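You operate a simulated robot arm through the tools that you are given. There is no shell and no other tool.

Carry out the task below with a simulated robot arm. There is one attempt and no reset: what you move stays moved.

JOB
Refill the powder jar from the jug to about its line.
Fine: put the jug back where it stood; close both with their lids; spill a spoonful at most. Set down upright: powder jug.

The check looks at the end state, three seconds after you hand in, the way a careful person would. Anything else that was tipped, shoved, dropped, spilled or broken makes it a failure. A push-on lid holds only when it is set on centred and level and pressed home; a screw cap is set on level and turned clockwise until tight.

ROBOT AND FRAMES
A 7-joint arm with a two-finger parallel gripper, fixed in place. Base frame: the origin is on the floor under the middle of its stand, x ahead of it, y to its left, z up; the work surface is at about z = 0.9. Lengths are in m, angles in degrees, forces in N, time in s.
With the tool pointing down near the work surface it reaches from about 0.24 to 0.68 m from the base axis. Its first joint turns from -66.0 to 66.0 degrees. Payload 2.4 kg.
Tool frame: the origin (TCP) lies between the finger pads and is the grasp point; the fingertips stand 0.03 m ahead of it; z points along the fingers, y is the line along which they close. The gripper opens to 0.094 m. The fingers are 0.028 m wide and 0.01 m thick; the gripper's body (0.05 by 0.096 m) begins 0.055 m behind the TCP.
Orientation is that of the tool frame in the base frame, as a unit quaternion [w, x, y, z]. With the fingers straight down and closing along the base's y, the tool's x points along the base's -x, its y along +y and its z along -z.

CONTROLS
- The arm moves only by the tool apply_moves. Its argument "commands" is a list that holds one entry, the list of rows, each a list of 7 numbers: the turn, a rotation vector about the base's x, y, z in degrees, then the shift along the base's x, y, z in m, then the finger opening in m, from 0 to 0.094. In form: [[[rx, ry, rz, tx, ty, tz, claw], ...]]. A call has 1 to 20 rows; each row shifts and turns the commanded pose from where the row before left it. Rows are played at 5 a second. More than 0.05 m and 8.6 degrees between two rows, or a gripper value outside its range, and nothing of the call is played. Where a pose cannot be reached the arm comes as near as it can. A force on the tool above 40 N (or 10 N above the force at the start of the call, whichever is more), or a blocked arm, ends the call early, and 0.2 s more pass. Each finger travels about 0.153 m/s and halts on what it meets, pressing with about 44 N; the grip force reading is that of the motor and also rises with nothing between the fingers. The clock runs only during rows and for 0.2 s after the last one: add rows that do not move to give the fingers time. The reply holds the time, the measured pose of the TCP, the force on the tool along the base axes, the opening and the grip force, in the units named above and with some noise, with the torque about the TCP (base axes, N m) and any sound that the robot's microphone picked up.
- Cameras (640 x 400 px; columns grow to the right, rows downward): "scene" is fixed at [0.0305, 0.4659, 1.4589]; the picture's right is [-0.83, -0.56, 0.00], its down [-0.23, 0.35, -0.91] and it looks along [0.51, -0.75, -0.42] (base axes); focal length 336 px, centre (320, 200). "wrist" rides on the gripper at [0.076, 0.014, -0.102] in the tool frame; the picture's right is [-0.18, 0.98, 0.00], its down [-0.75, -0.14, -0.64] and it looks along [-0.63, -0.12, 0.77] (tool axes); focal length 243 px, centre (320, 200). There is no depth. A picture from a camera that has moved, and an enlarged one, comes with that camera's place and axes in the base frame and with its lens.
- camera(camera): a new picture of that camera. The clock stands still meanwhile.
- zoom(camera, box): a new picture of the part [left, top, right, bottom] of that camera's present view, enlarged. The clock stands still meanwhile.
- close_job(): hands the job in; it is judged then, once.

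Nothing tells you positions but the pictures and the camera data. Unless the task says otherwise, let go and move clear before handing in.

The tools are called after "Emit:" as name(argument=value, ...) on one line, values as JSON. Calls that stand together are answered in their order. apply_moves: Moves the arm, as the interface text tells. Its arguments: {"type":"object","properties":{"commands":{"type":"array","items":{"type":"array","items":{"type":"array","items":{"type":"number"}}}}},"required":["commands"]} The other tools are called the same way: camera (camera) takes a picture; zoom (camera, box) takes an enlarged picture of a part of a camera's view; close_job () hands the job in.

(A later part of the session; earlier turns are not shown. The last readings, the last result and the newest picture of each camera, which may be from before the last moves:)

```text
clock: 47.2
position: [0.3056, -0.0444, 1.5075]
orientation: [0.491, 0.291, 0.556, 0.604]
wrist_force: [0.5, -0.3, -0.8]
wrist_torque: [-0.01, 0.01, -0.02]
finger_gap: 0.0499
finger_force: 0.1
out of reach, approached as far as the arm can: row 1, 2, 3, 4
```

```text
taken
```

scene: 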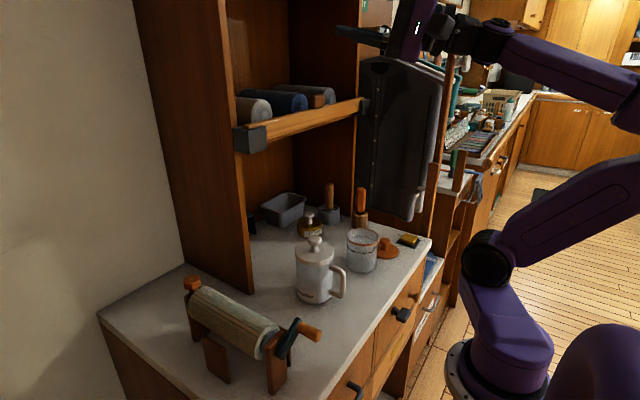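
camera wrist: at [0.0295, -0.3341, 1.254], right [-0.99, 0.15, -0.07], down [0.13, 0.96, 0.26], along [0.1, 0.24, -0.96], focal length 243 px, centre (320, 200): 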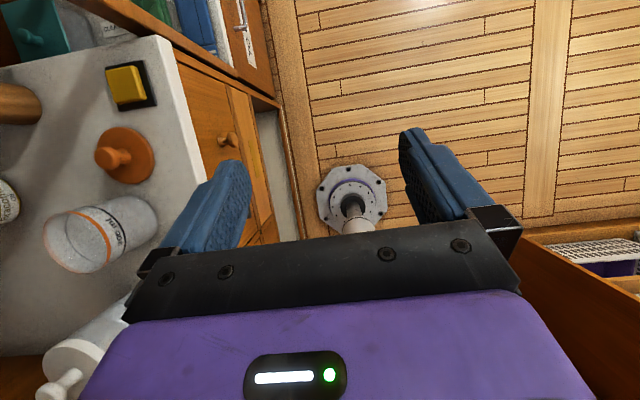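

The arm simply raises the forearm to follow, so the wrist may already be in its normal solution. I'll pitch back down in this plane and watch whether it reaches vertical.

Emit:
apply_moves(commands=[[[-3.16, 7.35, 0, 0, -0.005, -0.015, 0.05], [-3.16, 7.35, 0, 0, -0.005, -0.015, 0.05], [-3.16, 7.35, 0, 0, -0.005, -0.015, 0.05], [-3.16, 7.35, 0, 0, -0.005, -0.015, 0.05], [-3.16, 7.35, 0, 0, -0.005, -0.015, 0.05], [-3.16, 7.35, 0, 0, -0.005, -0.015, 0.05], [-3.16, 7.35, 0, 0, -0.005, -0.015, 0.05], [-3.16, 7.35, 0, 0, -0.005, -0.015, 0.05], [-3.16, 7.35, 0, 0, -0.005, -0.015, 0.05], [-3.16, 7.35, 0, 0, -0.005, -0.015, 0.05], [-3.16, 7.35, 0, 0, -0.005, -0.015, 0.05], [-3.16, 7.35, 0, 0, -0.005, -0.015, 0.05], [0, 0, 0, 0, 0, 0, 0.05]]])

Emit:
camera(camera="scene")

```text
clock: 50.0
position: [0.3298, -0.0971, 1.3501]
orientation: [0.107, 0.456, 0.874, 0.126]
wrist_force: [0.2, 0.7, 0.4]
wrist_torque: [0.01, 0.05, 0.01]
finger_gap: 0.05
finger_force: 0.1
out of reach, approached as far as the arm can: row 11, 12
```

```text
taken
```

scene: 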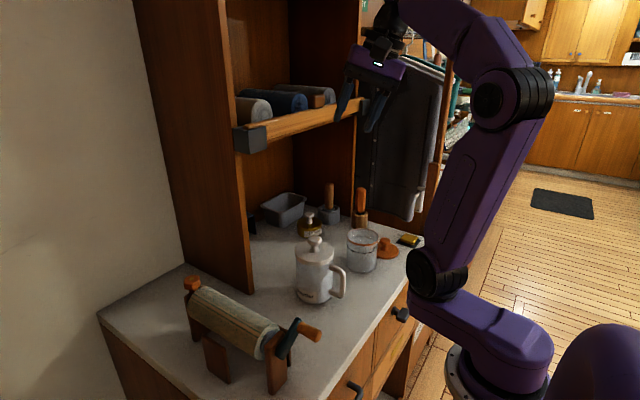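

At 19° it stops again, so the wrist is still on the wrong branch. I'll unwind it by sweeping the tool sideways (left), which turns the forearm roll back, while staying high above everything.

Emit:
apply_moves(commands=[[[8, 0, 0, -0.005, 0.005, 0.015, 0.05], [8, 0, 0, -0.005, 0.005, 0.015, 0.05], [8, 0, 0, -0.005, 0.005, 0.015, 0.05], [8, 0, 0, -0.005, 0.005, 0.015, 0.05], [8, 0, 0, -0.005, 0.005, 0.015, 0.05], [8, 0, 0, -0.005, 0.005, 0.015, 0.05], [0, 0, 0, 0, 0, 0, 0.05]]])

Emit:
camera(camera="scene")

```text
clock: 51.6
position: [0.298, -0.0694, 1.442]
orientation: [-0.089, 0.46, 0.747, 0.471]
wrist_force: [0.5, 0.4, -0.4]
wrist_torque: [-0.04, 0.01, 0.0]
finger_gap: 0.0499
finger_force: 0.1
```

```text
taken
```

scene: 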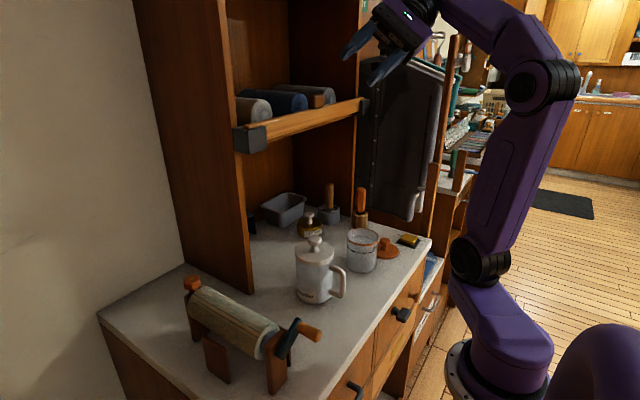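

The sideways sweep follows well. I'll continue it up past horizontal.

Emit:
apply_moves(commands=[[[8, 0, 0, -0.005, 0.0, 0.01, 0.05], [8, 0, 0, -0.005, 0.0, 0.01, 0.05], [8, 0, 0, -0.005, 0.0, 0.01, 0.05], [8, 0, 0, -0.005, 0.0, 0.01, 0.05], [8, 0, 0, -0.005, 0.0, 0.01, 0.05], [8, 0, 0, -0.005, 0.0, 0.01, 0.05], [8, 0, 0, 0, 0.0, 0.01, 0.05], [0, 0, 0, 0, 0, 0, 0.05]]])

Emit:
camera(camera="scene")

```text
clock: 53.4
position: [0.2691, -0.0684, 1.5111]
orientation: [-0.294, 0.365, 0.438, 0.767]
wrist_force: [-0.1, 0.4, 0.1]
wrist_torque: [0.01, 0.0, 0.03]
finger_gap: 0.0499
finger_force: 0.0
```

```text
taken
```

scene: 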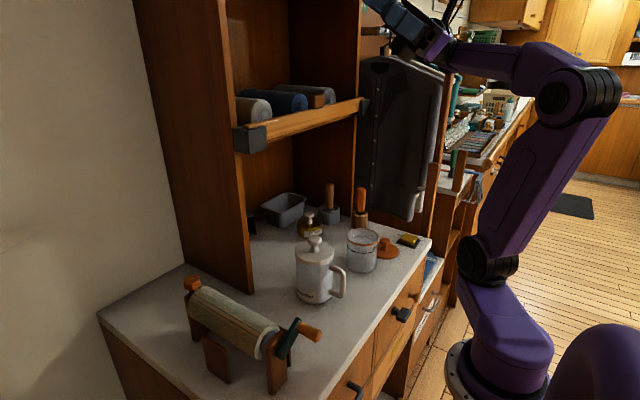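

Tool now points left and slightly up. I'll swing it round to forward while keeping it pitched above the forearm line.

Emit:
apply_moves(commands=[[[0, 0, -8, 0.01, -0.01, 0, 0.05], [0, 0, -8, 0.01, -0.01, 0, 0.05], [0, 0, -8, 0.01, -0.01, 0, 0.05], [0, 0, -8, 0.01, -0.01, 0, 0.05], [0, 0, -8, 0.01, -0.01, 0, 0.05], [0, 0, -8, 0.01, -0.01, 0, 0.05], [0, 0, 0, 0, 0, 0, 0.05]]])

Emit:
camera(camera="scene")

```text
clock: 55.0
position: [0.3301, -0.1293, 1.5102]
orientation: [0.045, 0.512, 0.251, 0.82]
wrist_force: [-0.2, -1.0, -0.5]
wrist_torque: [0.01, 0.04, -0.04]
finger_gap: 0.05
finger_force: 0.1
```

```text
taken
```

scene: 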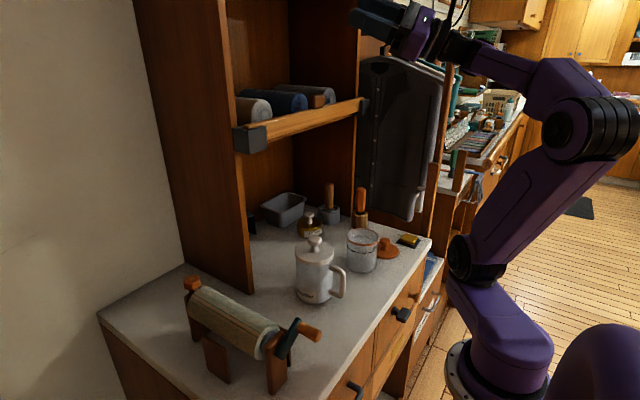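

The tool is forward and up now. I'll pitch it down through the forward direction and see if it can now reach vertical.

Emit:
apply_moves(commands=[[[0, 0, -8, 0, -0.005, 0, 0.05], [0, 0, -8, 0, -0.005, 0, 0.05], [0, 0, -8, 0, -0.005, 0, 0.05], [0, 8, 0, 0, 0, -0.01, 0.05], [0, 8, 0, 0, 0, -0.01, 0.05], [0, 8, 0, 0, 0, -0.01, 0.05], [0, 8, 0, 0, 0, -0.01, 0.05], [0, 8, 0, 0, 0, -0.01, 0.05], [0, 8, 0, -0.005, 0, -0.015, 0.05], [0, 8, 0, -0.005, 0, -0.015, 0.05], [0, 8, 0, -0.005, 0, -0.015, 0.05], [0, 0, 0, 0, 0, 0, 0.05]]])

Emit:
camera(camera="scene")

```text
clock: 57.6
position: [0.3156, -0.1443, 1.4145]
orientation: [0.106, 0.89, 0.232, 0.379]
wrist_force: [0.1, -0.3, -1.1]
wrist_torque: [-0.03, -0.01, -0.01]
finger_gap: 0.0501
finger_force: 0.1
```

```text
taken
```

scene: 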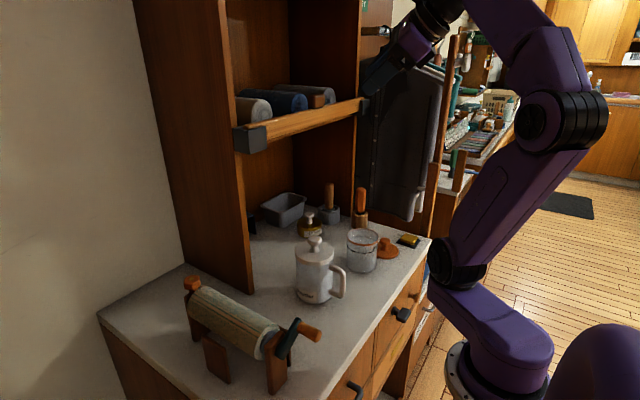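

Following smoothly. On to vertical.

Emit:
apply_moves(commands=[[[0, 7.7, 0, -0.005, 0, -0.02, 0.05], [0, 7.7, 0, -0.005, 0, -0.02, 0.05], [0, 7.7, 0, -0.005, 0, -0.02, 0.05], [0, 7.7, 0, -0.005, 0, -0.02, 0.05], [0, 7.7, 0, -0.005, 0, -0.01, 0.05], [0, 7.7, 0, -0.005, 0, 0, 0.05], [0, 0, 0, 0, 0, 0, 0.05]]])

Emit:
camera(camera="scene")

```text
clock: 59.2
position: [0.2739, -0.1544, 1.3388]
orientation: [0.055, 0.954, 0.251, 0.157]
wrist_force: [0.9, -0.2, -0.5]
wrist_torque: [0.02, -0.01, 0.0]
finger_gap: 0.05
finger_force: 0.0
out of reach, approached as far as the arm can: row 4, 5, 6
```

```text
taken
```

scene: 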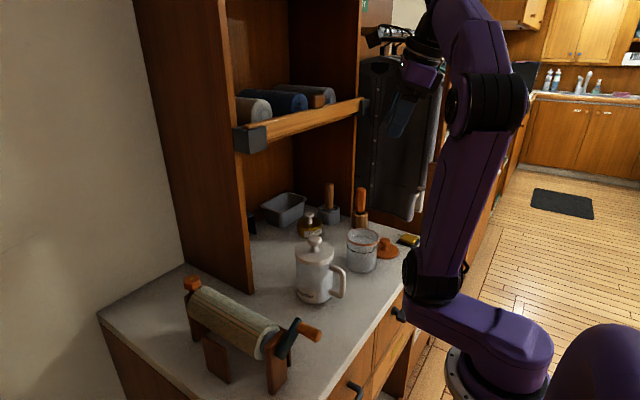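

Same limit again, so I need to carry the tool all the way up overhead before bringing it forward. I'll repeat the left sweep but go to nearly straight up, well above everything.

Emit:
apply_moves(commands=[[[8, 0, 0, 0, 0.01, 0.017, 0.05], [8, 0, 0, 0, 0.01, 0.017, 0.05], [8, 0, 0, 0, 0.01, 0.017, 0.05], [8, 0, 0, 0, 0.01, 0.017, 0.05], [8, 0, 0, 0, 0.01, 0.017, 0.05], [8, 0, 0, 0, 0.01, 0.017, 0.05], [8, 0, 0, 0, 0.01, 0.017, 0.05], [8, 0, 0, 0, 0.01, 0.017, 0.05], [8, 0, 0, 0, 0.01, 0.017, 0.05], [8, 0, 0, 0, 0.01, 0.017, 0.05], [8, 0, 0, 0, 0, 0.012, 0.05], [8, 0, 0, 0, 0, 0.012, 0.05], [8, 0, 0, 0, 0, 0.012, 0.05], [8, 0, 0, 0, 0, 0.012, 0.05], [0, 0, 0, 0, 0, 0, 0.05]]])

Emit:
camera(camera="scene")

```text
clock: 62.4
position: [0.2865, -0.0639, 1.5413]
orientation: [0.738, -0.606, -0.017, -0.298]
wrist_force: [0.7, -0.1, 0.4]
wrist_torque: [-0.04, -0.03, 0.02]
finger_gap: 0.0498
finger_force: 0.1
out of reach, approached as far as the arm can: row 2, 3, 7
```

```text
taken
```

scene: 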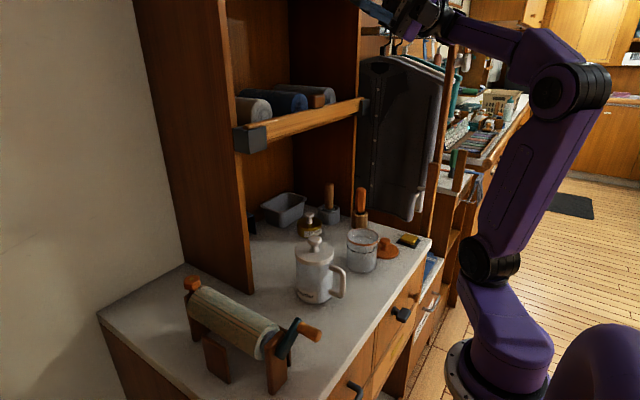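

Pointing left now. Continuing upward to nearly vertical-up.

Emit:
apply_moves(commands=[[[8, 0, 0, 0, 0, 0.012, 0.05], [8, 0, 0, 0, 0, 0.012, 0.05], [8, 0, 0, 0, 0, 0.012, 0.05], [8, 0, 0, 0, -0.005, 0.012, 0.05], [8, 0, 0, 0, -0.005, 0.012, 0.05], [8, 0, 0, 0, -0.005, 0.012, 0.05], [8, 0, 0, 0, -0.005, 0.012, 0.05], [0, 0, 0, 0, 0, 0, 0.05]]])

Emit:
camera(camera="scene")

```text
clock: 64.2
position: [0.2854, -0.0837, 1.6269]
orientation: [0.936, -0.189, 0.124, -0.271]
wrist_force: [0.3, 0.0, 0.1]
wrist_torque: [0.02, -0.02, -0.03]
finger_gap: 0.0501
finger_force: 0.0
```

```text
taken
```

scene: 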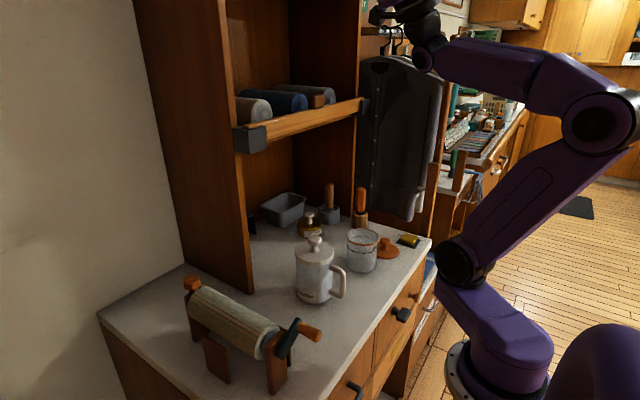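

The tool now points up and the elbow looks normal. I'll pitch it forward and down from here.

Emit:
apply_moves(commands=[[[8, 0, 0, 0, -0.005, 0, 0.05], [8, 0, 0, 0, -0.005, 0, 0.05], [0, 8, 0, 0.01, -0.003, -0.005, 0.05], [0, 8, 0, 0.01, -0.003, -0.01, 0.05], [0, 8, 0, 0.01, -0.003, -0.01, 0.05], [0, 8, 0, 0.01, -0.003, -0.015, 0.05], [0, 8, 0, 0.01, -0.003, -0.015, 0.05], [0, 8, 0, 0.01, -0.003, -0.02, 0.05], [0, 8, 0, 0.005, -0.003, -0.02, 0.05], [0, 8, 0, 0, -0.003, -0.02, 0.05], [0, 8, 0, 0, -0.003, -0.02, 0.05], [0, 0, 0, 0, 0, 0, 0.05]]])

Emit:
camera(camera="scene")

```text
clock: 66.8
position: [0.3496, -0.126, 1.5078]
orientation: [0.712, -0.167, 0.653, -0.195]
wrist_force: [0.6, -0.3, 0.8]
wrist_torque: [0.02, 0.02, 0.02]
finger_gap: 0.0501
finger_force: 0.1
out of reach, approached as far as the arm can: row 9, 10
```

```text
taken
```

scene: 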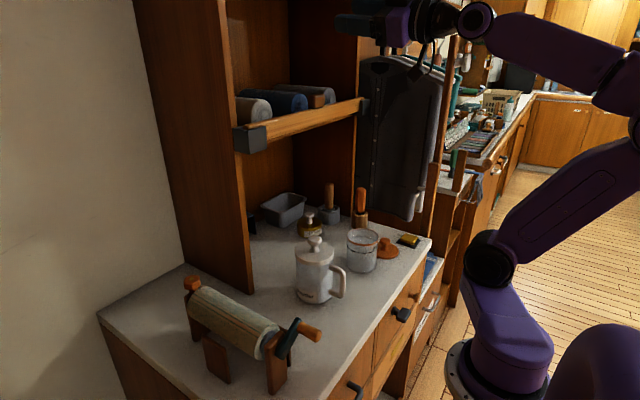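

The wrist joint now looks as it did at the start. Continuing to pitch down toward vertical.

Emit:
apply_moves(commands=[[[0, 8, 0, 0, 0, -0.02, 0.05], [0, 8, 0, 0, 0, -0.02, 0.05], [0, 8, 0, 0, 0, -0.02, 0.05], [0, 8, 0, 0, 0, -0.02, 0.05], [0, 8, 0, -0.005, 0, -0.02, 0.05], [0, 8, 0, -0.005, 0, -0.02, 0.05], [0, 8, 0, -0.005, 0, -0.01, 0.05], [0, 8, 0, -0.01, 0, -0.01, 0.05], [0, 8, 0, -0.01, 0, 0, 0.05], [0, 8, 0, -0.01, 0, 0, 0.05], [0, 8, 0, -0.01, 0, 0, 0.05], [0, 7, 0, -0.01, 0, 0, 0.05], [0, 0, 0, 0, 0, 0, 0.05]]])

Emit:
camera(camera="scene")

```text
clock: 69.6
position: [0.2923, -0.129, 1.3692]
orientation: [0.044, -0.255, 0.966, -0.018]
wrist_force: [-0.2, 0.9, -0.3]
wrist_torque: [0.03, 0.02, 0.0]
finger_gap: 0.0499
finger_force: 0.1
out of reach, approached as far as the arm can: row 12
```

```text
taken
```

scene: 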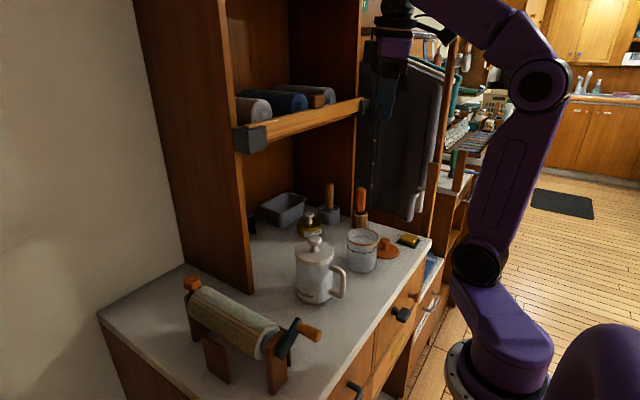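

The wrist is back on its normal branch, almost vertical. Now I'll rehearse the sideways pour instead: handle toward the lower right, tool tilting to the right, over the jar.

Emit:
apply_moves(commands=[[[0, 5.4, 0, 0, 0, 0, 0.05], [0, 0, 4.6, 0.0085, -0.0263, -0.022, 0.05], [0, 0, 4.6, 0.0085, -0.0263, -0.022, 0.05], [0, 0, 4.6, 0.0085, -0.0263, -0.022, 0.05], [0, 0, 4.6, 0.0085, -0.0263, -0.022, 0.05], [0, 0, 4.6, 0.0085, -0.0263, -0.022, 0.05], [0, 0, 4.6, 0.0085, -0.0263, -0.022, 0.05], [0, 0, 0, 0, 0, 0, 0.05]]])

Emit:
apply_moves(commands=[[[-6.71, 4.36, 0, 0, 0, 0, 0.05], [-6.71, 4.36, 0, 0, 0, 0, 0.05], [-6.71, 4.36, 0, 0, 0, 0, 0.05], [-6.71, 4.36, 0, 0, 0, 0, 0.05], [-6.71, 4.36, 0, 0, 0, 0, 0.05], [-6.71, 4.36, 0, 0, 0, 0, 0.05], [0, 0, 0, 0, 0, 0, 0.05]]])

Emit:
camera(camera="scene")

```text
clock: 71.4
position: [0.342, -0.2858, 1.2208]
orientation: [0.0, -0.48, 0.877, -0.007]
wrist_force: [-0.4, 1.0, -0.8]
wrist_torque: [0.01, 0.02, -0.03]
finger_gap: 0.0497
finger_force: 0.1
out of reach, approached as far as the arm can: row 1
```

```text
clock: 73.0
position: [0.3419, -0.2838, 1.2222]
orientation: [-0.359, -0.439, 0.799, -0.2]
wrist_force: [0.3, -0.2, -0.6]
wrist_torque: [-0.01, -0.03, 0.02]
finger_gap: 0.0497
finger_force: 0.1
```

```text
taken
```

scene: 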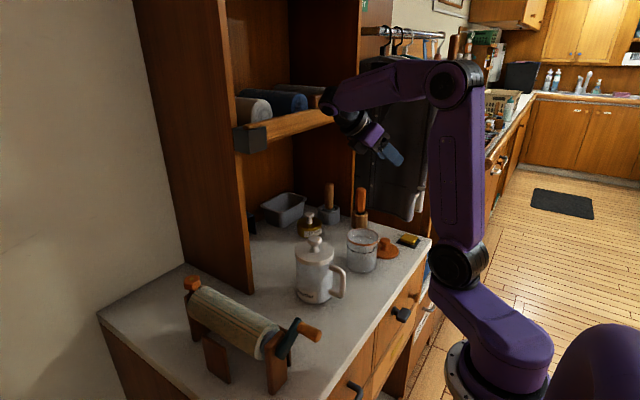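

48° works smoothly with this sideways tilt. To keep the wrist further from the shelf I'll test the same thing with the pour directed straight toward +y.

Emit:
apply_moves(commands=[[[6.71, -4.36, 0, 0, 0, 0, 0.05], [6.71, -4.36, 0, 0, 0, 0, 0.05], [6.71, -4.36, 0, 0, 0, 0, 0.05], [6.71, -4.36, 0, 0, 0, 0, 0.05], [6.71, -4.36, 0, 0, 0, 0, 0.05], [6.71, -4.36, 0, 0, 0, 0, 0.05], [0, 0, 8, 0.008, -0.002, 0, 0.05], [0, 0, 8, 0.008, -0.002, 0, 0.05], [0, 0, 8, 0.008, -0.002, 0, 0.05], [0, 0, 8.3, 0.006, -0.006, 0, 0.05], [0, 0, 0, 0, 0, 0, 0.05]]])

Emit:
apply_moves(commands=[[[-8, 0, 0, 0, 0, 0, 0.05], [-8, 0, 0, 0, 0, 0, 0.05], [-8, 0, 0, 0, 0, 0, 0.05], [-8, 0, 0, 0, 0, 0, 0.05], [-8, 0, 0, 0, 0, 0, 0.05], [-8, 0, 0, 0, 0, 0, 0.05], [-8, 0, 0, 0, 0, 0, 0.05], [-8, 0, 0, 0, 0, 0, 0.05], [-8, 0, 0, 0, 0, 0, 0.05], [0, 0, 0, 0, 0, 0, 0.05]]])

Emit:
camera(camera="scene")

```text
clock: 75.4
position: [0.3734, -0.2954, 1.2214]
orientation: [0.002, -0.706, 0.709, -0.006]
wrist_force: [-0.4, 0.4, 0.1]
wrist_torque: [-0.03, 0.01, 0.03]
finger_gap: 0.0502
finger_force: 0.0
```

```text
clock: 77.6
position: [0.3717, -0.2959, 1.222]
orientation: [0.413, 0.571, -0.57, 0.422]
wrist_force: [1.2, -0.4, 0.1]
wrist_torque: [0.02, 0.03, 0.0]
finger_gap: 0.05
finger_force: 0.0
```

```text
taken
```

scene: 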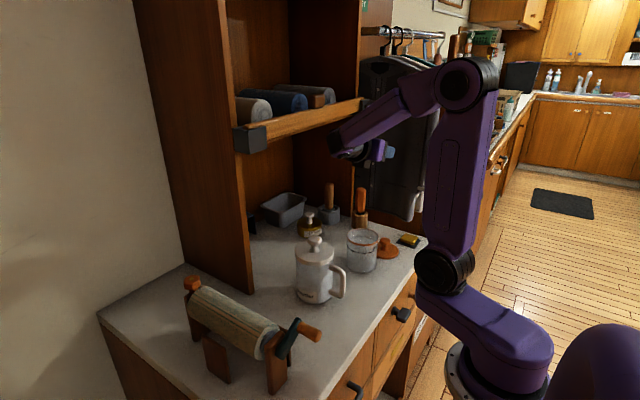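

72° with no complaint. I'll continue to about 120° and lower to pouring height.

Emit:
apply_moves(commands=[[[-8, 0, 0, 0, 0, -0.01, 0.05], [-8, 0, 0, 0, 0, -0.01, 0.05], [-8, 0, 0, 0, 0, -0.01, 0.05], [-8, 0, 0, 0, 0, -0.01, 0.05], [-8, 0, 0, 0, 0, -0.01, 0.05], [-8, 0, 0, 0, 0, -0.01, 0.05], [0, 0, 0, 0, 0, 0, 0.05]]])

Emit:
camera(camera="scene")

Emit:
camera(camera="wrist")

```text
clock: 79.2
position: [0.3793, -0.2976, 1.1658]
orientation: [0.6, 0.369, -0.365, 0.609]
wrist_force: [0.0, 1.2, 0.1]
wrist_torque: [0.0, 0.0, 0.0]
finger_gap: 0.0501
finger_force: 0.0
out of reach, approached as far as the arm can: row 6
```

```text
taken
```

scene: 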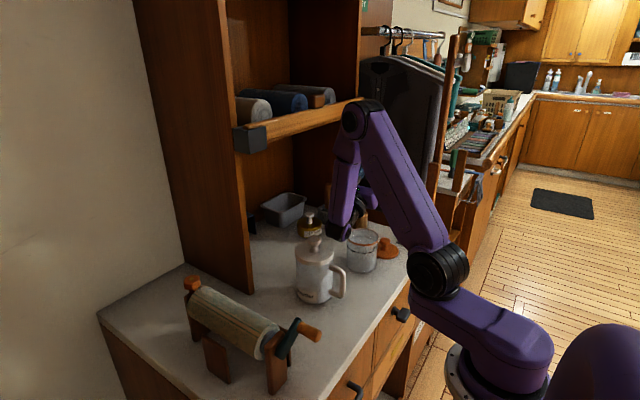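

```text
taken
camera wrist: at [0.3636, -0.1728, 1.1848], right [-0.98, -0.1, -0.17], down [0.14, 0.22, -0.96], along [0.13, -0.97, -0.21], focal length 243 px, centre (320, 200)
```

wrist: 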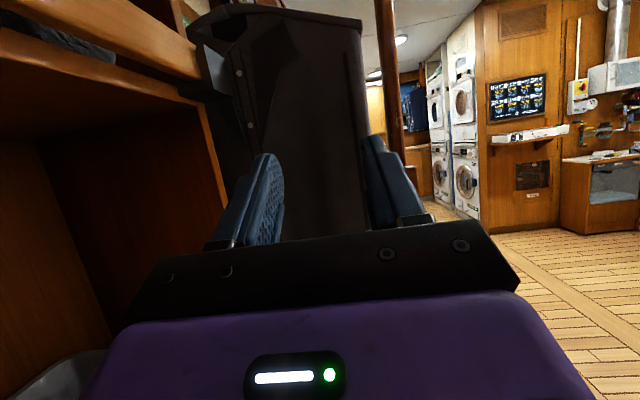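

The tilt reaches about 117° with a clean posture. I'll verify that the reverse motion comes back cleanly as well.

Emit:
apply_moves(commands=[[[8, 0, 0, 0, 0, 0.01, 0.05], [8, 0, 0, 0, 0, 0.01, 0.05], [8, 0, 0, 0, 0, 0.01, 0.05], [8, 0, 0, 0, 0, 0.01, 0.05], [8, 0, 0, 0, 0, 0.01, 0.05], [8, 0, 0, 0, 0, 0, 0.05], [8, 0, 0, 0, 0, 0, 0.05], [8, 0, 0, 0, 0, 0, 0.05], [8, 0, 0, 0, 0, 0, 0.05], [8, 0, 0, 0, 0, 0, 0.05], [8, 0, 0, 0, 0, 0, 0.05], [8, 0, 0, 0, 0, 0, 0.05], [8, 0, 0, 0, 0, 0, 0.05], [8, 0, 0, 0, 0, 0, 0.05], [5.5, 0, 0, 0, 0, 0, 0.05], [0, 0, 0, 0, 0, 0, 0.05]]])

Emit:
camera(camera="scene")

```text
clock: 82.6
position: [0.3713, -0.2969, 1.2125]
orientation: [-0.012, -0.705, 0.709, -0.021]
wrist_force: [-1.0, -0.4, -0.8]
wrist_torque: [0.0, -0.04, 0.0]
finger_gap: 0.0499
finger_force: 0.0
```

```text
taken
```

scene: 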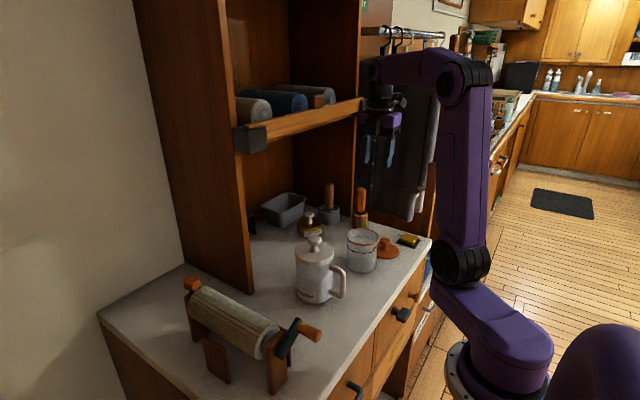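

The reverse is clean, so this is the pouring method. Next I'll return to yaw 0 above the jug to look at its lid knob and take the lid off.

Emit:
apply_moves(commands=[[[2.7, 0.7, 0, 0, 0.01, 0.01, 0.094], [0, 0, -7.6, -0.005, 0.018, 0.005, 0.094], [0, 0, -7.6, -0.005, 0.018, 0.005, 0.094], [0, 0, -7.6, -0.005, 0.018, 0, 0.094], [0, 0, -7.6, -0.005, 0.018, 0, 0.094], [0, 0, -7.6, -0.005, 0.018, 0, 0.094], [0, 0, -7.6, -0.005, 0.018, 0, 0.094], [0, 0, -7.6, -0.005, 0.018, 0, 0.094], [0, 0, -7.6, -0.005, 0.018, 0, 0.094], [0, 0, -7.6, -0.005, 0.018, 0, 0.094], [0, 0, -7.6, -0.005, 0.018, 0, 0.094], [0, 0, -7.0, -0.005, 0.018, 0, 0.094], [0, 0, -7.0, -0.005, 0.004, 0, 0.094], [0, 0, 0, 0, 0, 0, 0.094]]])

Emit:
camera(camera="wrist")

Emit:
camera(camera="scene")

```text
clock: 85.6
position: [0.3125, -0.0844, 1.2321]
orientation: [-0.002, 0.004, 1.0, 0.0]
wrist_force: [-0.5, 0.2, -0.3]
wrist_torque: [-0.04, 0.03, -0.03]
finger_gap: 0.0941
finger_force: 0.1
```

```text
taken
camera wrist: at [0.2358, -0.0713, 1.3345], right [0.19, 0.98, 0.0], down [0.75, -0.15, 0.64], along [0.63, -0.12, -0.77], focal length 243 px, centre (320, 200)
```

wrist: 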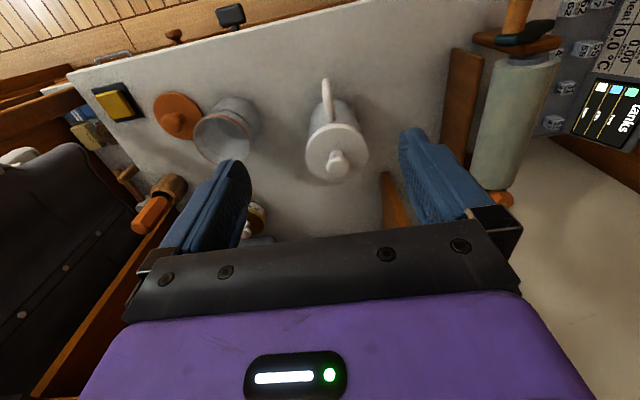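

```text
taken
```

scene: 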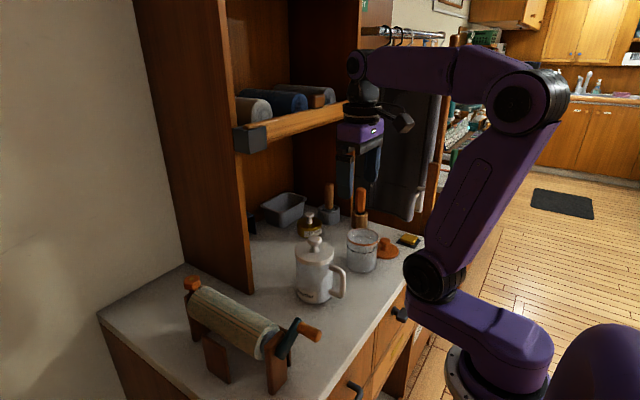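

I'm above and slightly behind the jug. I'll zoom to fix the knob's centre.

Emit:
zoom(camera="wrist", box=[290, 70, 390, 195])

Emit:
zoom(camera="wrist", box=[140, 70, 280, 195])

```text
3.20 times, centred on (340, 132) of wrist
camera zoom: at [0.2358, -0.0713, 1.3345], right [0.19, 0.98, 0.0], down [0.75, -0.15, 0.64], along [0.63, -0.12, -0.77], focal length 776 px, centre (256, 416)
```

zoom: 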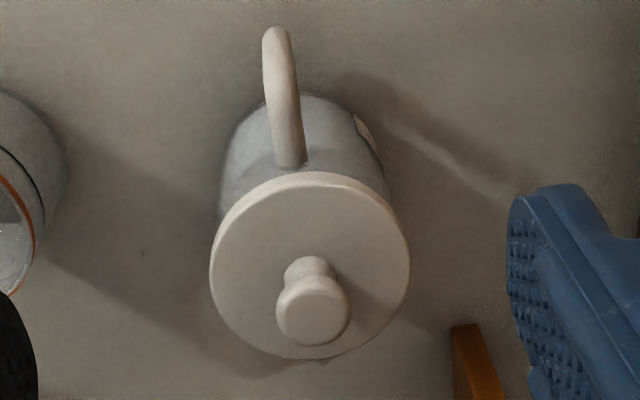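

```text
3.20 times, centred on (210, 132) of wrist
camera zoom: at [0.2358, -0.0713, 1.3345], right [0.19, 0.98, 0.0], down [0.75, -0.15, 0.64], along [0.63, -0.12, -0.77], focal length 776 px, centre (672, 416)
```

zoom: 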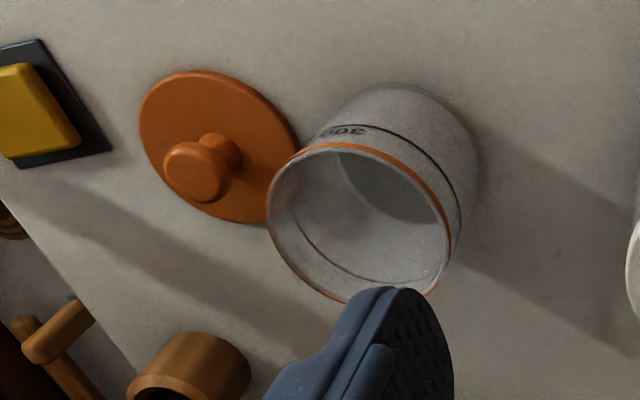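

The jug's axis is at about (0.413, -0.080), the knob top at z ≈ 1.053, and the jar is empty (I can see its floor). I'll move above the knob and descend.

Emit:
apply_moves(commands=[[[0, 0, 0, 0.034, 0.0015, -0.01, 0.06], [0, 0, 0, 0.034, 0.0015, -0.01, 0.06], [0, 0, 0, 0.033, 0.0015, -0.01, 0.06], [0, 0, 0, 0, 0, -0.03, 0.06], [0, 0, 0, 0, 0, -0.03, 0.06], [0, 0, 0, 0, 0, -0.03, 0.06], [0, 0, 0, 0, 0, 0, 0.06]]])

Emit:
camera(camera="wrist")

Emit:
zoom(camera="scene", box=[260, 160, 400, 320])

```text
clock: 87.2
position: [0.4144, -0.0812, 1.1099]
orientation: [-0.001, 0.003, 1.0, -0.001]
wrist_force: [0.3, 0.1, -0.5]
wrist_torque: [0.0, 0.0, -0.01]
finger_gap: 0.0602
finger_force: 0.1
```

```text
taken
camera wrist: at [0.338, -0.0673, 1.212], right [0.19, 0.98, 0.0], down [0.75, -0.15, 0.64], along [0.63, -0.12, -0.77], focal length 243 px, centre (320, 200)
```

wrist: 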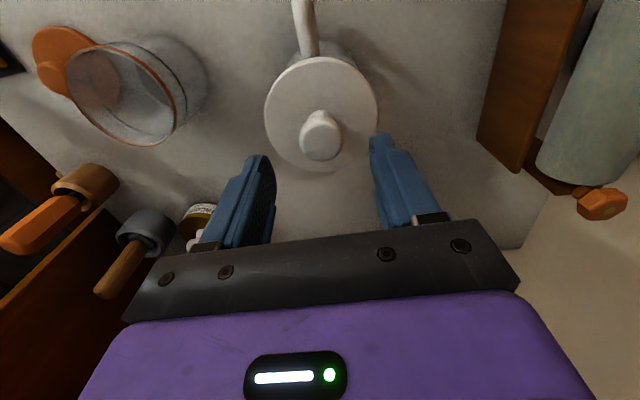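

```text
2.50 times, centred on (330, 240) of scene
camera zoom: at [0.0305, 0.4659, 1.4589], right [-0.83, -0.56, 0.0], down [-0.23, 0.35, -0.91], along [0.51, -0.75, -0.42], focal length 840 px, centre (295, 100)
```

zoom: 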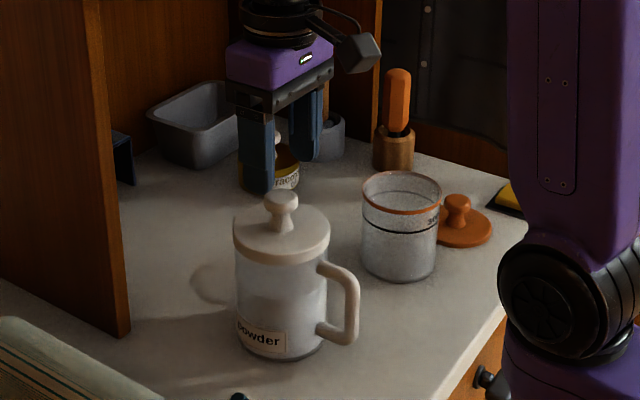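

The fingers straddle the knob in both views. I'll descend about 5 cm and close on the knob.

Emit:
apply_moves(commands=[[[0, 0, 0, -0.001, 0, -0.02, 0.06], [0, 0, 0, 0, 0, -0.02, 0.06], [0, 0, 0, 0, 0, -0.012, 0.06], [0, 0, 0, 0, 0, 0, 0.06]]])

Emit:
zoom(camera="scene", box=[270, 190, 370, 310])

Emit:
camera(camera="wrist")

```text
clock: 88.2
position: [0.4112, -0.0799, 1.0584]
orientation: [-0.001, 0.003, 1.0, 0.0]
wrist_force: [0.0, 0.4, -0.3]
wrist_torque: [0.01, 0.0, 0.0]
finger_gap: 0.06
finger_force: 0.1
```

```text
3.33 times, centred on (320, 250) of scene
camera zoom: at [0.0305, 0.4659, 1.4589], right [-0.83, -0.56, 0.0], down [-0.23, 0.35, -0.91], along [0.51, -0.75, -0.42], focal length 1120 px, centre (320, 33)
```

zoom: 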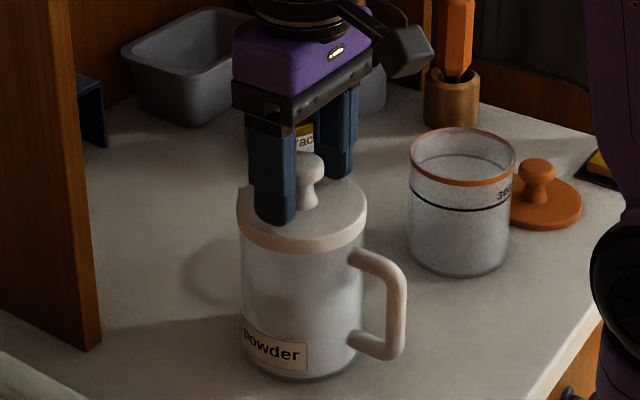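

```text
taken
camera wrist: at [0.3361, -0.0665, 1.1611], right [0.19, 0.98, 0.0], down [0.75, -0.15, 0.64], along [0.63, -0.12, -0.77], focal length 243 px, centre (320, 200)
```

wrist: 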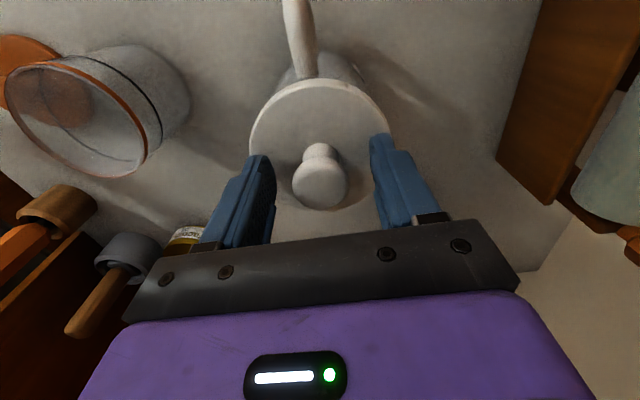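

Well placed. Closing on the knob.

Emit:
apply_moves(commands=[[[0, 0, 0, 0.002, -0.001, 0, 0.03], [0, 0, 0, 0, 0, 0, 0.0], [0, 0, 0, 0, 0, 0, 0.0], [0, 0, 0, 0, 0, 0, 0.0]]])

Emit:
zoom(camera="scene", box=[270, 190, 370, 310])

```text
clock: 89.2
position: [0.4137, -0.08, 1.0588]
orientation: [-0.001, 0.002, 1.0, 0.001]
wrist_force: [-0.1, 0.7, 0.3]
wrist_torque: [0.02, 0.02, -0.02]
finger_gap: 0.0289
finger_force: 43.8
heard: snap
```

```text
3.33 times, centred on (320, 250) of scene
camera zoom: at [0.0305, 0.4659, 1.4589], right [-0.83, -0.56, 0.0], down [-0.23, 0.35, -0.91], along [0.51, -0.75, -0.42], focal length 1120 px, centre (320, 33)
```

zoom: 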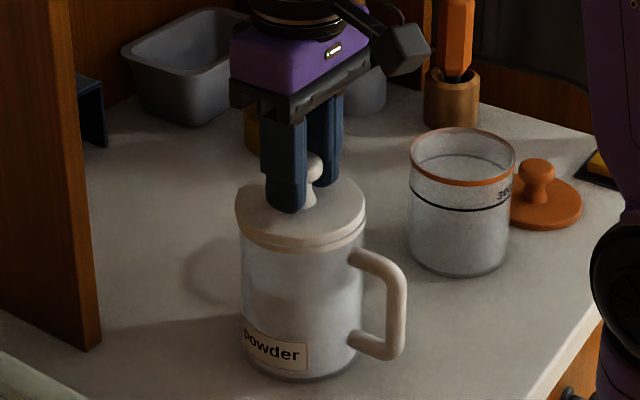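

The knob is held (29 mm) and I heard a snap: the lid has come free of its seat. I'll lift slowly straight up.

Emit:
apply_moves(commands=[[[0, 0, 0, 0, 0, 0.005, 0.0], [0, 0, 0, 0, 0, 0.01, 0.0], [0, 0, 0, 0, 0, 0.015, 0.0], [0, 0, 0, 0, 0, 0.02, 0.0], [0, 0, 0, 0, 0, 0.02, 0.0], [0, 0, 0, 0, 0, 0, 0.0]]])

Emit:
zoom(camera="scene", box=[250, 160, 410, 310])

Emit:
camera(camera="wrist")

```text
clock: 90.6
position: [0.4125, -0.0809, 1.1313]
orientation: [0.0, 0.002, 1.0, -0.001]
wrist_force: [-0.1, -0.3, 0.3]
wrist_torque: [0.01, -0.03, 0.0]
finger_gap: 0.0289
finger_force: 43.9
```

```text
2.67 times, centred on (330, 235) of scene
camera zoom: at [0.0305, 0.4659, 1.4589], right [-0.83, -0.56, 0.0], down [-0.23, 0.35, -0.91], along [0.51, -0.75, -0.42], focal length 896 px, centre (293, 107)
```

zoom: 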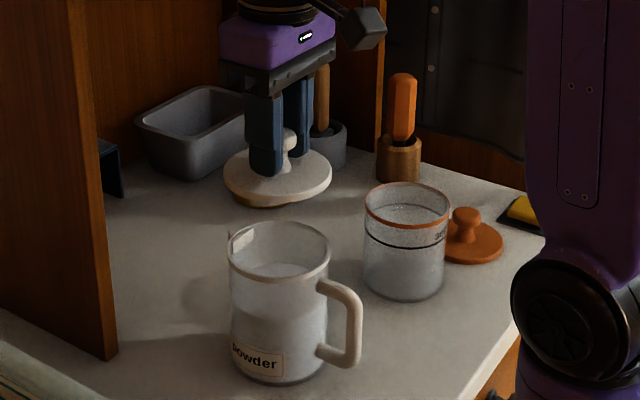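

```text
taken
camera wrist: at [0.3375, -0.0671, 1.2336], right [0.19, 0.98, 0.0], down [0.75, -0.15, 0.64], along [0.63, -0.12, -0.77], focal length 243 px, centre (320, 200)
```

wrist: 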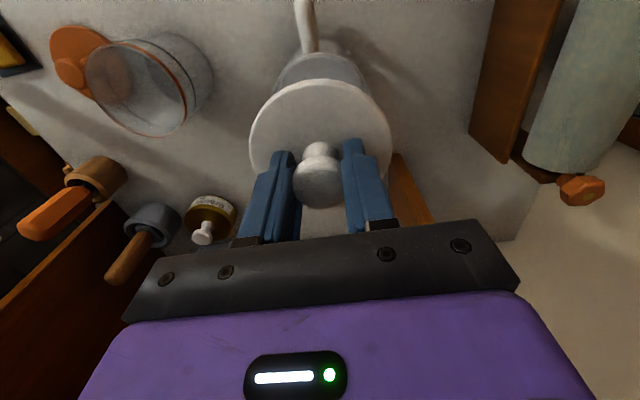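

The lid is off and level in the grip. I'll zoom on the open jug to read its powder level and spout.

Emit:
zoom(camera="scene", box=[285, 230, 355, 310])

Emit:
zoom(camera="scene", box=[290, 190, 350, 230])

```text
5.00 times, centred on (320, 270) of scene
camera zoom: at [0.0305, 0.4659, 1.4589], right [-0.83, -0.56, 0.0], down [-0.23, 0.35, -0.91], along [0.51, -0.75, -0.42], focal length 1680 px, centre (320, -150)
```

zoom: 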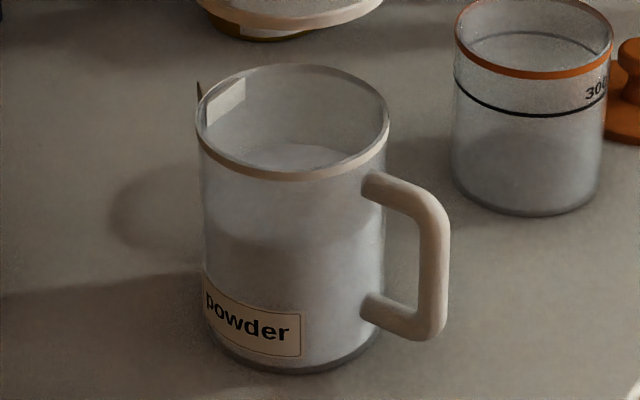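

```text
10.00 times, centred on (320, 210) of scene
camera zoom: at [0.0305, 0.4659, 1.4589], right [-0.83, -0.56, 0.0], down [-0.23, 0.35, -0.91], along [0.51, -0.75, -0.42], focal length 3361 px, centre (320, 100)
```

zoom: 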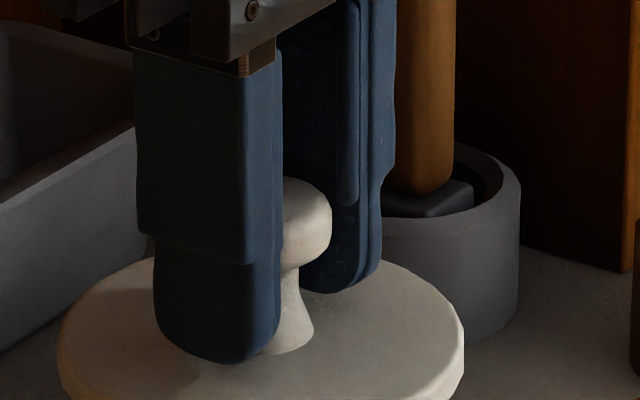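

The jug's rim is at z ≈ 1.012, powder surface near 0.970, spout on the far (+x) side. I'll set the lid down on a clear patch of counter at about (0.31, 0.0).

Emit:
apply_moves(commands=[[[0, 0, 0, -0.0256, 0.0203, 0, 0.0], [0, 0, 0, -0.0256, 0.0203, 0, 0.0], [0, 0, 0, -0.0256, 0.0203, 0, 0.0], [0, 0, 0, -0.0256, 0.0203, 0, 0.0], [0, 0, 0, 0, 0, -0.04, 0.0], [0, 0, 0, 0, 0, -0.04, 0.0], [0, 0, 0, 0, 0, -0.04, 0.0], [0, 0, 0, 0, 0, -0.03, 0.0], [0, 0, 0, 0, 0, 0, 0.0]]])

Emit:
zoom(camera="scene", box=[270, 200, 430, 360])

Emit:
camera(camera="wrist")

```text
clock: 92.6
position: [0.3123, 0.0006, 0.9793]
orientation: [-0.001, 0.003, 1.0, 0.0]
wrist_force: [-0.9, 0.0, 0.2]
wrist_torque: [0.0, -0.02, 0.01]
finger_gap: 0.0291
finger_force: 43.9
```

```text
2.50 times, centred on (350, 280) of scene
camera zoom: at [0.0305, 0.4659, 1.4589], right [-0.83, -0.56, 0.0], down [-0.23, 0.35, -0.91], along [0.51, -0.75, -0.42], focal length 840 px, centre (245, 0)
```

zoom: 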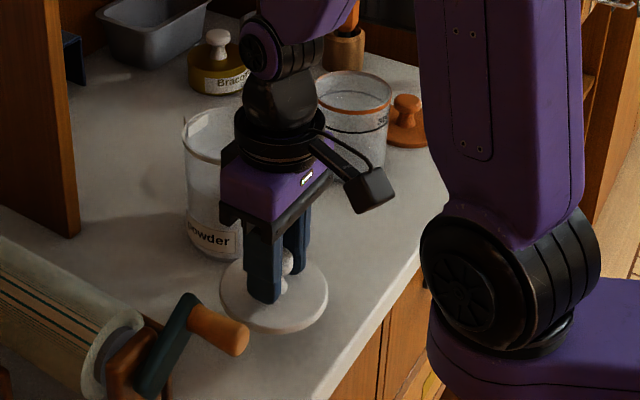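

```text
taken
camera wrist: at [0.2371, 0.0139, 1.0816], right [0.19, 0.98, 0.0], down [0.75, -0.14, 0.64], along [0.63, -0.12, -0.77], focal length 243 px, centre (320, 200)
```

wrist: 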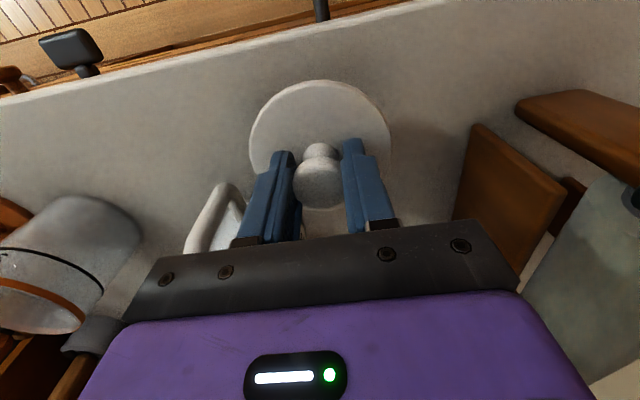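

The lid is hovering about 2 cm over the counter, clear of the crank. I'll lower gently until contact.

Emit:
apply_moves(commands=[[[0, 0, 0, 0, 0, -0.01, 0.0], [0, 0, 0, 0, 0, -0.005, 0.0], [0, 0, 0, 0, 0, -0.003, 0.0], [0, 0, 0, 0, 0, 0, 0.0]]])

Emit:
zoom(camera="scene", box=[310, 280, 400, 350])

```text
clock: 93.6
position: [0.3119, 0.0004, 0.9631]
orientation: [-0.001, 0.003, 1.0, 0.001]
wrist_force: [0.1, 0.2, -0.4]
wrist_torque: [-0.02, 0.01, 0.0]
finger_gap: 0.0293
finger_force: 43.8
```

```text
5.71 times, centred on (355, 315) of scene
camera zoom: at [0.0305, 0.4659, 1.4589], right [-0.83, -0.56, 0.0], down [-0.23, 0.35, -0.91], along [0.51, -0.75, -0.42], focal length 1920 px, centre (120, -457)
```

zoom: 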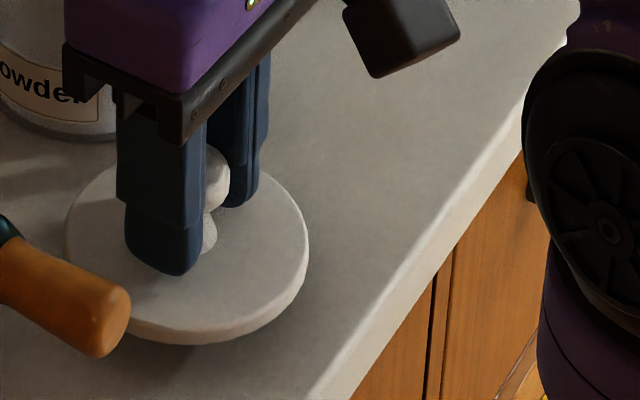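

Still a little gap under the lid. Continuing in small steps.

Emit:
apply_moves(commands=[[[0, 0, 0, 0, 0, -0.003, 0.0], [0, 0, 0, 0, 0, -0.002, 0.0], [0, 0, 0, 0, 0, -0.002, 0.0], [0, 0, 0, 0, 0, 0, 0.0]]])

Emit:
zoom(camera="scene", box=[310, 280, 400, 350])

```text
clock: 94.6
position: [0.3119, 0.0015, 0.9554]
orientation: [-0.001, 0.002, 1.0, 0.0]
wrist_force: [-0.4, 0.5, 0.5]
wrist_torque: [-0.02, -0.03, 0.01]
finger_gap: 0.0295
finger_force: 43.7
```

```text
5.71 times, centred on (355, 315) of scene
camera zoom: at [0.0305, 0.4659, 1.4589], right [-0.83, -0.56, 0.0], down [-0.23, 0.35, -0.91], along [0.51, -0.75, -0.42], focal length 1920 px, centre (120, -457)
```

zoom: 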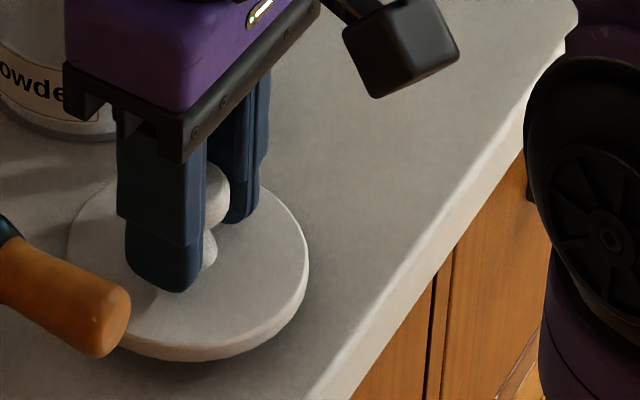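

No contact force yet; a few more millimetres.

Emit:
apply_moves(commands=[[[0, 0, 0, 0, 0, -0.002, 0.0], [0, 0, 0, 0, 0, -0.002, 0.0], [0, 0, 0, 0, 0, 0, 0.0]]])

Emit:
zoom(camera="scene", box=[310, 280, 400, 350])

```text
clock: 95.4
position: [0.3137, 0.0012, 0.9504]
orientation: [0.0, 0.002, 1.0, 0.0]
wrist_force: [0.1, 0.5, -0.4]
wrist_torque: [0.01, -0.01, 0.01]
finger_gap: 0.0287
finger_force: 43.9
```

```text
5.71 times, centred on (355, 315) of scene
camera zoom: at [0.0305, 0.4659, 1.4589], right [-0.83, -0.56, 0.0], down [-0.23, 0.35, -0.91], along [0.51, -0.75, -0.42], focal length 1920 px, centre (120, -457)
```

zoom: 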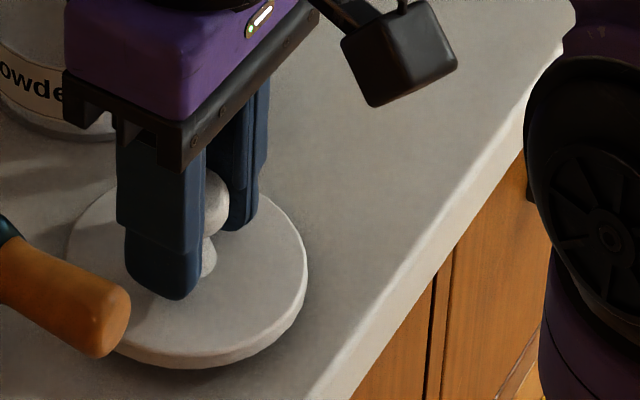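

By projection the lid is still 3–6 mm up. Continuing slowly.

Emit:
apply_moves(commands=[[[0, 0, 0, 0, 0, -0.002, 0.0], [0, 0, 0, 0, 0, -0.001, 0.0], [0, 0, 0, 0, 0, -0.001, 0.0], [0, 0, 0, 0, 0, 0, 0.0]]])

Emit:
zoom(camera="scene", box=[310, 280, 400, 350])

```text
clock: 96.4
position: [0.3122, 0.0015, 0.9473]
orientation: [-0.001, 0.002, 1.0, 0.0]
wrist_force: [0.5, -0.3, -0.4]
wrist_torque: [-0.01, 0.02, -0.01]
finger_gap: 0.029
finger_force: 43.9
```

```text
5.71 times, centred on (355, 315) of scene
camera zoom: at [0.0305, 0.4659, 1.4589], right [-0.83, -0.56, 0.0], down [-0.23, 0.35, -0.91], along [0.51, -0.75, -0.42], focal length 1920 px, centre (120, -457)
```

zoom: 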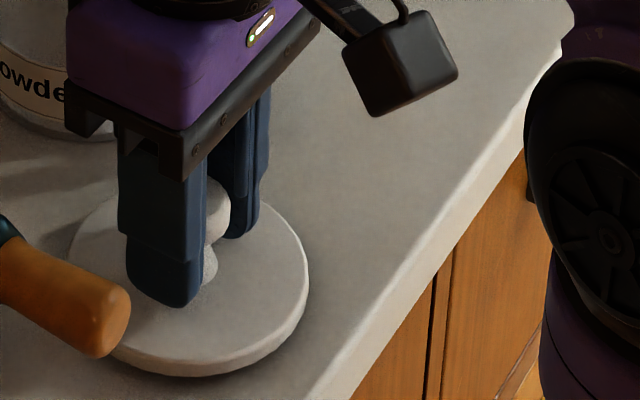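

Almost there; no contact force so far. Continuing by millimetres.

Emit:
apply_moves(commands=[[[0, 0, 0, 0, 0, -0.001, 0.0], [0, 0, 0, 0, 0, -0.001, 0.0], [0, 0, 0, 0, 0, -0.001, 0.0], [0, 0, 0, 0, 0, 0, 0.0]]])

Emit:
zoom(camera="scene", box=[310, 280, 400, 350])

```text
clock: 97.4
position: [0.3123, 0.0005, 0.9436]
orientation: [-0.001, 0.002, 1.0, 0.0]
wrist_force: [0.2, -1.0, -0.5]
wrist_torque: [0.02, 0.04, -0.04]
finger_gap: 0.029
finger_force: 44.0
```

```text
5.71 times, centred on (355, 315) of scene
camera zoom: at [0.0305, 0.4659, 1.4589], right [-0.83, -0.56, 0.0], down [-0.23, 0.35, -0.91], along [0.51, -0.75, -0.42], focal length 1920 px, centre (120, -457)
```

zoom: 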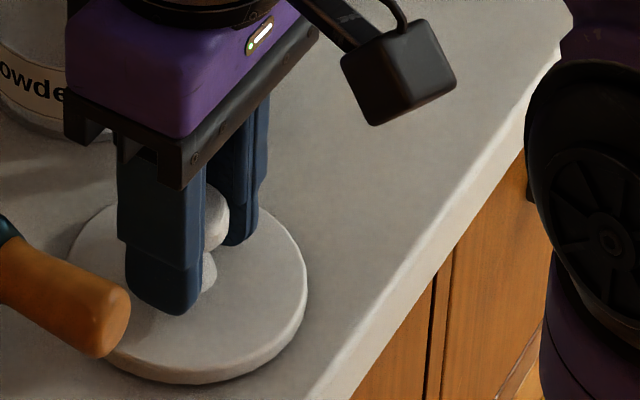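

Still free. Two more tiny steps, watching the vertical force.

Emit:
apply_moves(commands=[[[0, 0, 0, 0, 0, -0.001, 0.0], [0, 0, 0, 0, 0, -0.001, 0.0], [0, 0, 0, 0, 0, 0, 0.0]]])

Emit:
zoom(camera="scene", box=[310, 280, 400, 350])

```text
clock: 98.2
position: [0.3134, 0.0011, 0.9428]
orientation: [-0.001, 0.003, 1.0, -0.001]
wrist_force: [0.0, -1.0, 0.1]
wrist_torque: [0.03, -0.02, -0.02]
finger_gap: 0.029
finger_force: 44.1
```

```text
5.71 times, centred on (355, 315) of scene
camera zoom: at [0.0305, 0.4659, 1.4589], right [-0.83, -0.56, 0.0], down [-0.23, 0.35, -0.91], along [0.51, -0.75, -0.42], focal length 1920 px, centre (120, -457)
```

zoom: 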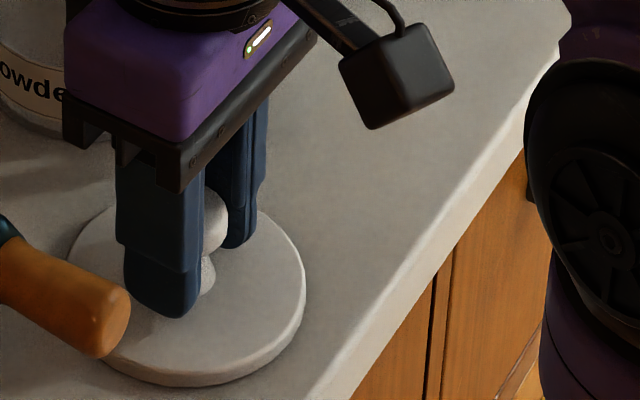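

Emit:
apply_moves(commands=[[[0, 0, 0, 0, 0, -0.001, 0.0], [0, 0, 0, 0, 0, -0.001, 0.0], [0, 0, 0, 0, 0, 0, 0.0]]])

Emit:
zoom(camera="scene", box=[320, 295, 380, 345])

```text
clock: 98.9
position: [0.3125, 0.0006, 0.9408]
orientation: [0.0, 0.002, 1.0, 0.001]
wrist_force: [-2.7, 1.4, 16.1]
wrist_torque: [0.04, 0.13, -0.02]
finger_gap: 0.0292
finger_force: 44.3
stopped in row 3: the force on the tool passed its limit at 42 N (the readings are from after the stop); the commanded pose is now the measured one
```

```text
8.00 times, centred on (350, 320) of scene
camera zoom: at [0.0302, 0.4659, 1.4589], right [-0.83, -0.56, 0.0], down [-0.23, 0.35, -0.91], along [0.51, -0.75, -0.42], focal length 2688 px, centre (80, -760)
```

zoom: 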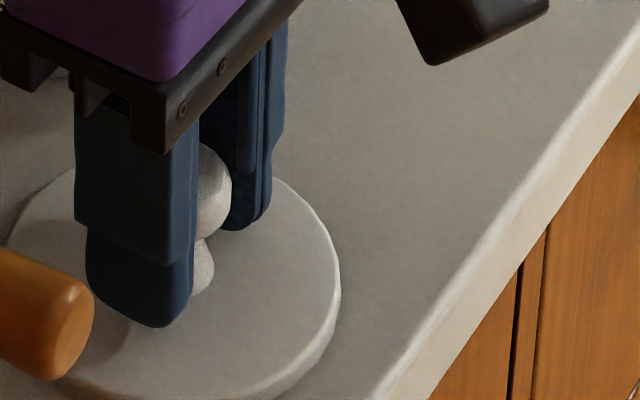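

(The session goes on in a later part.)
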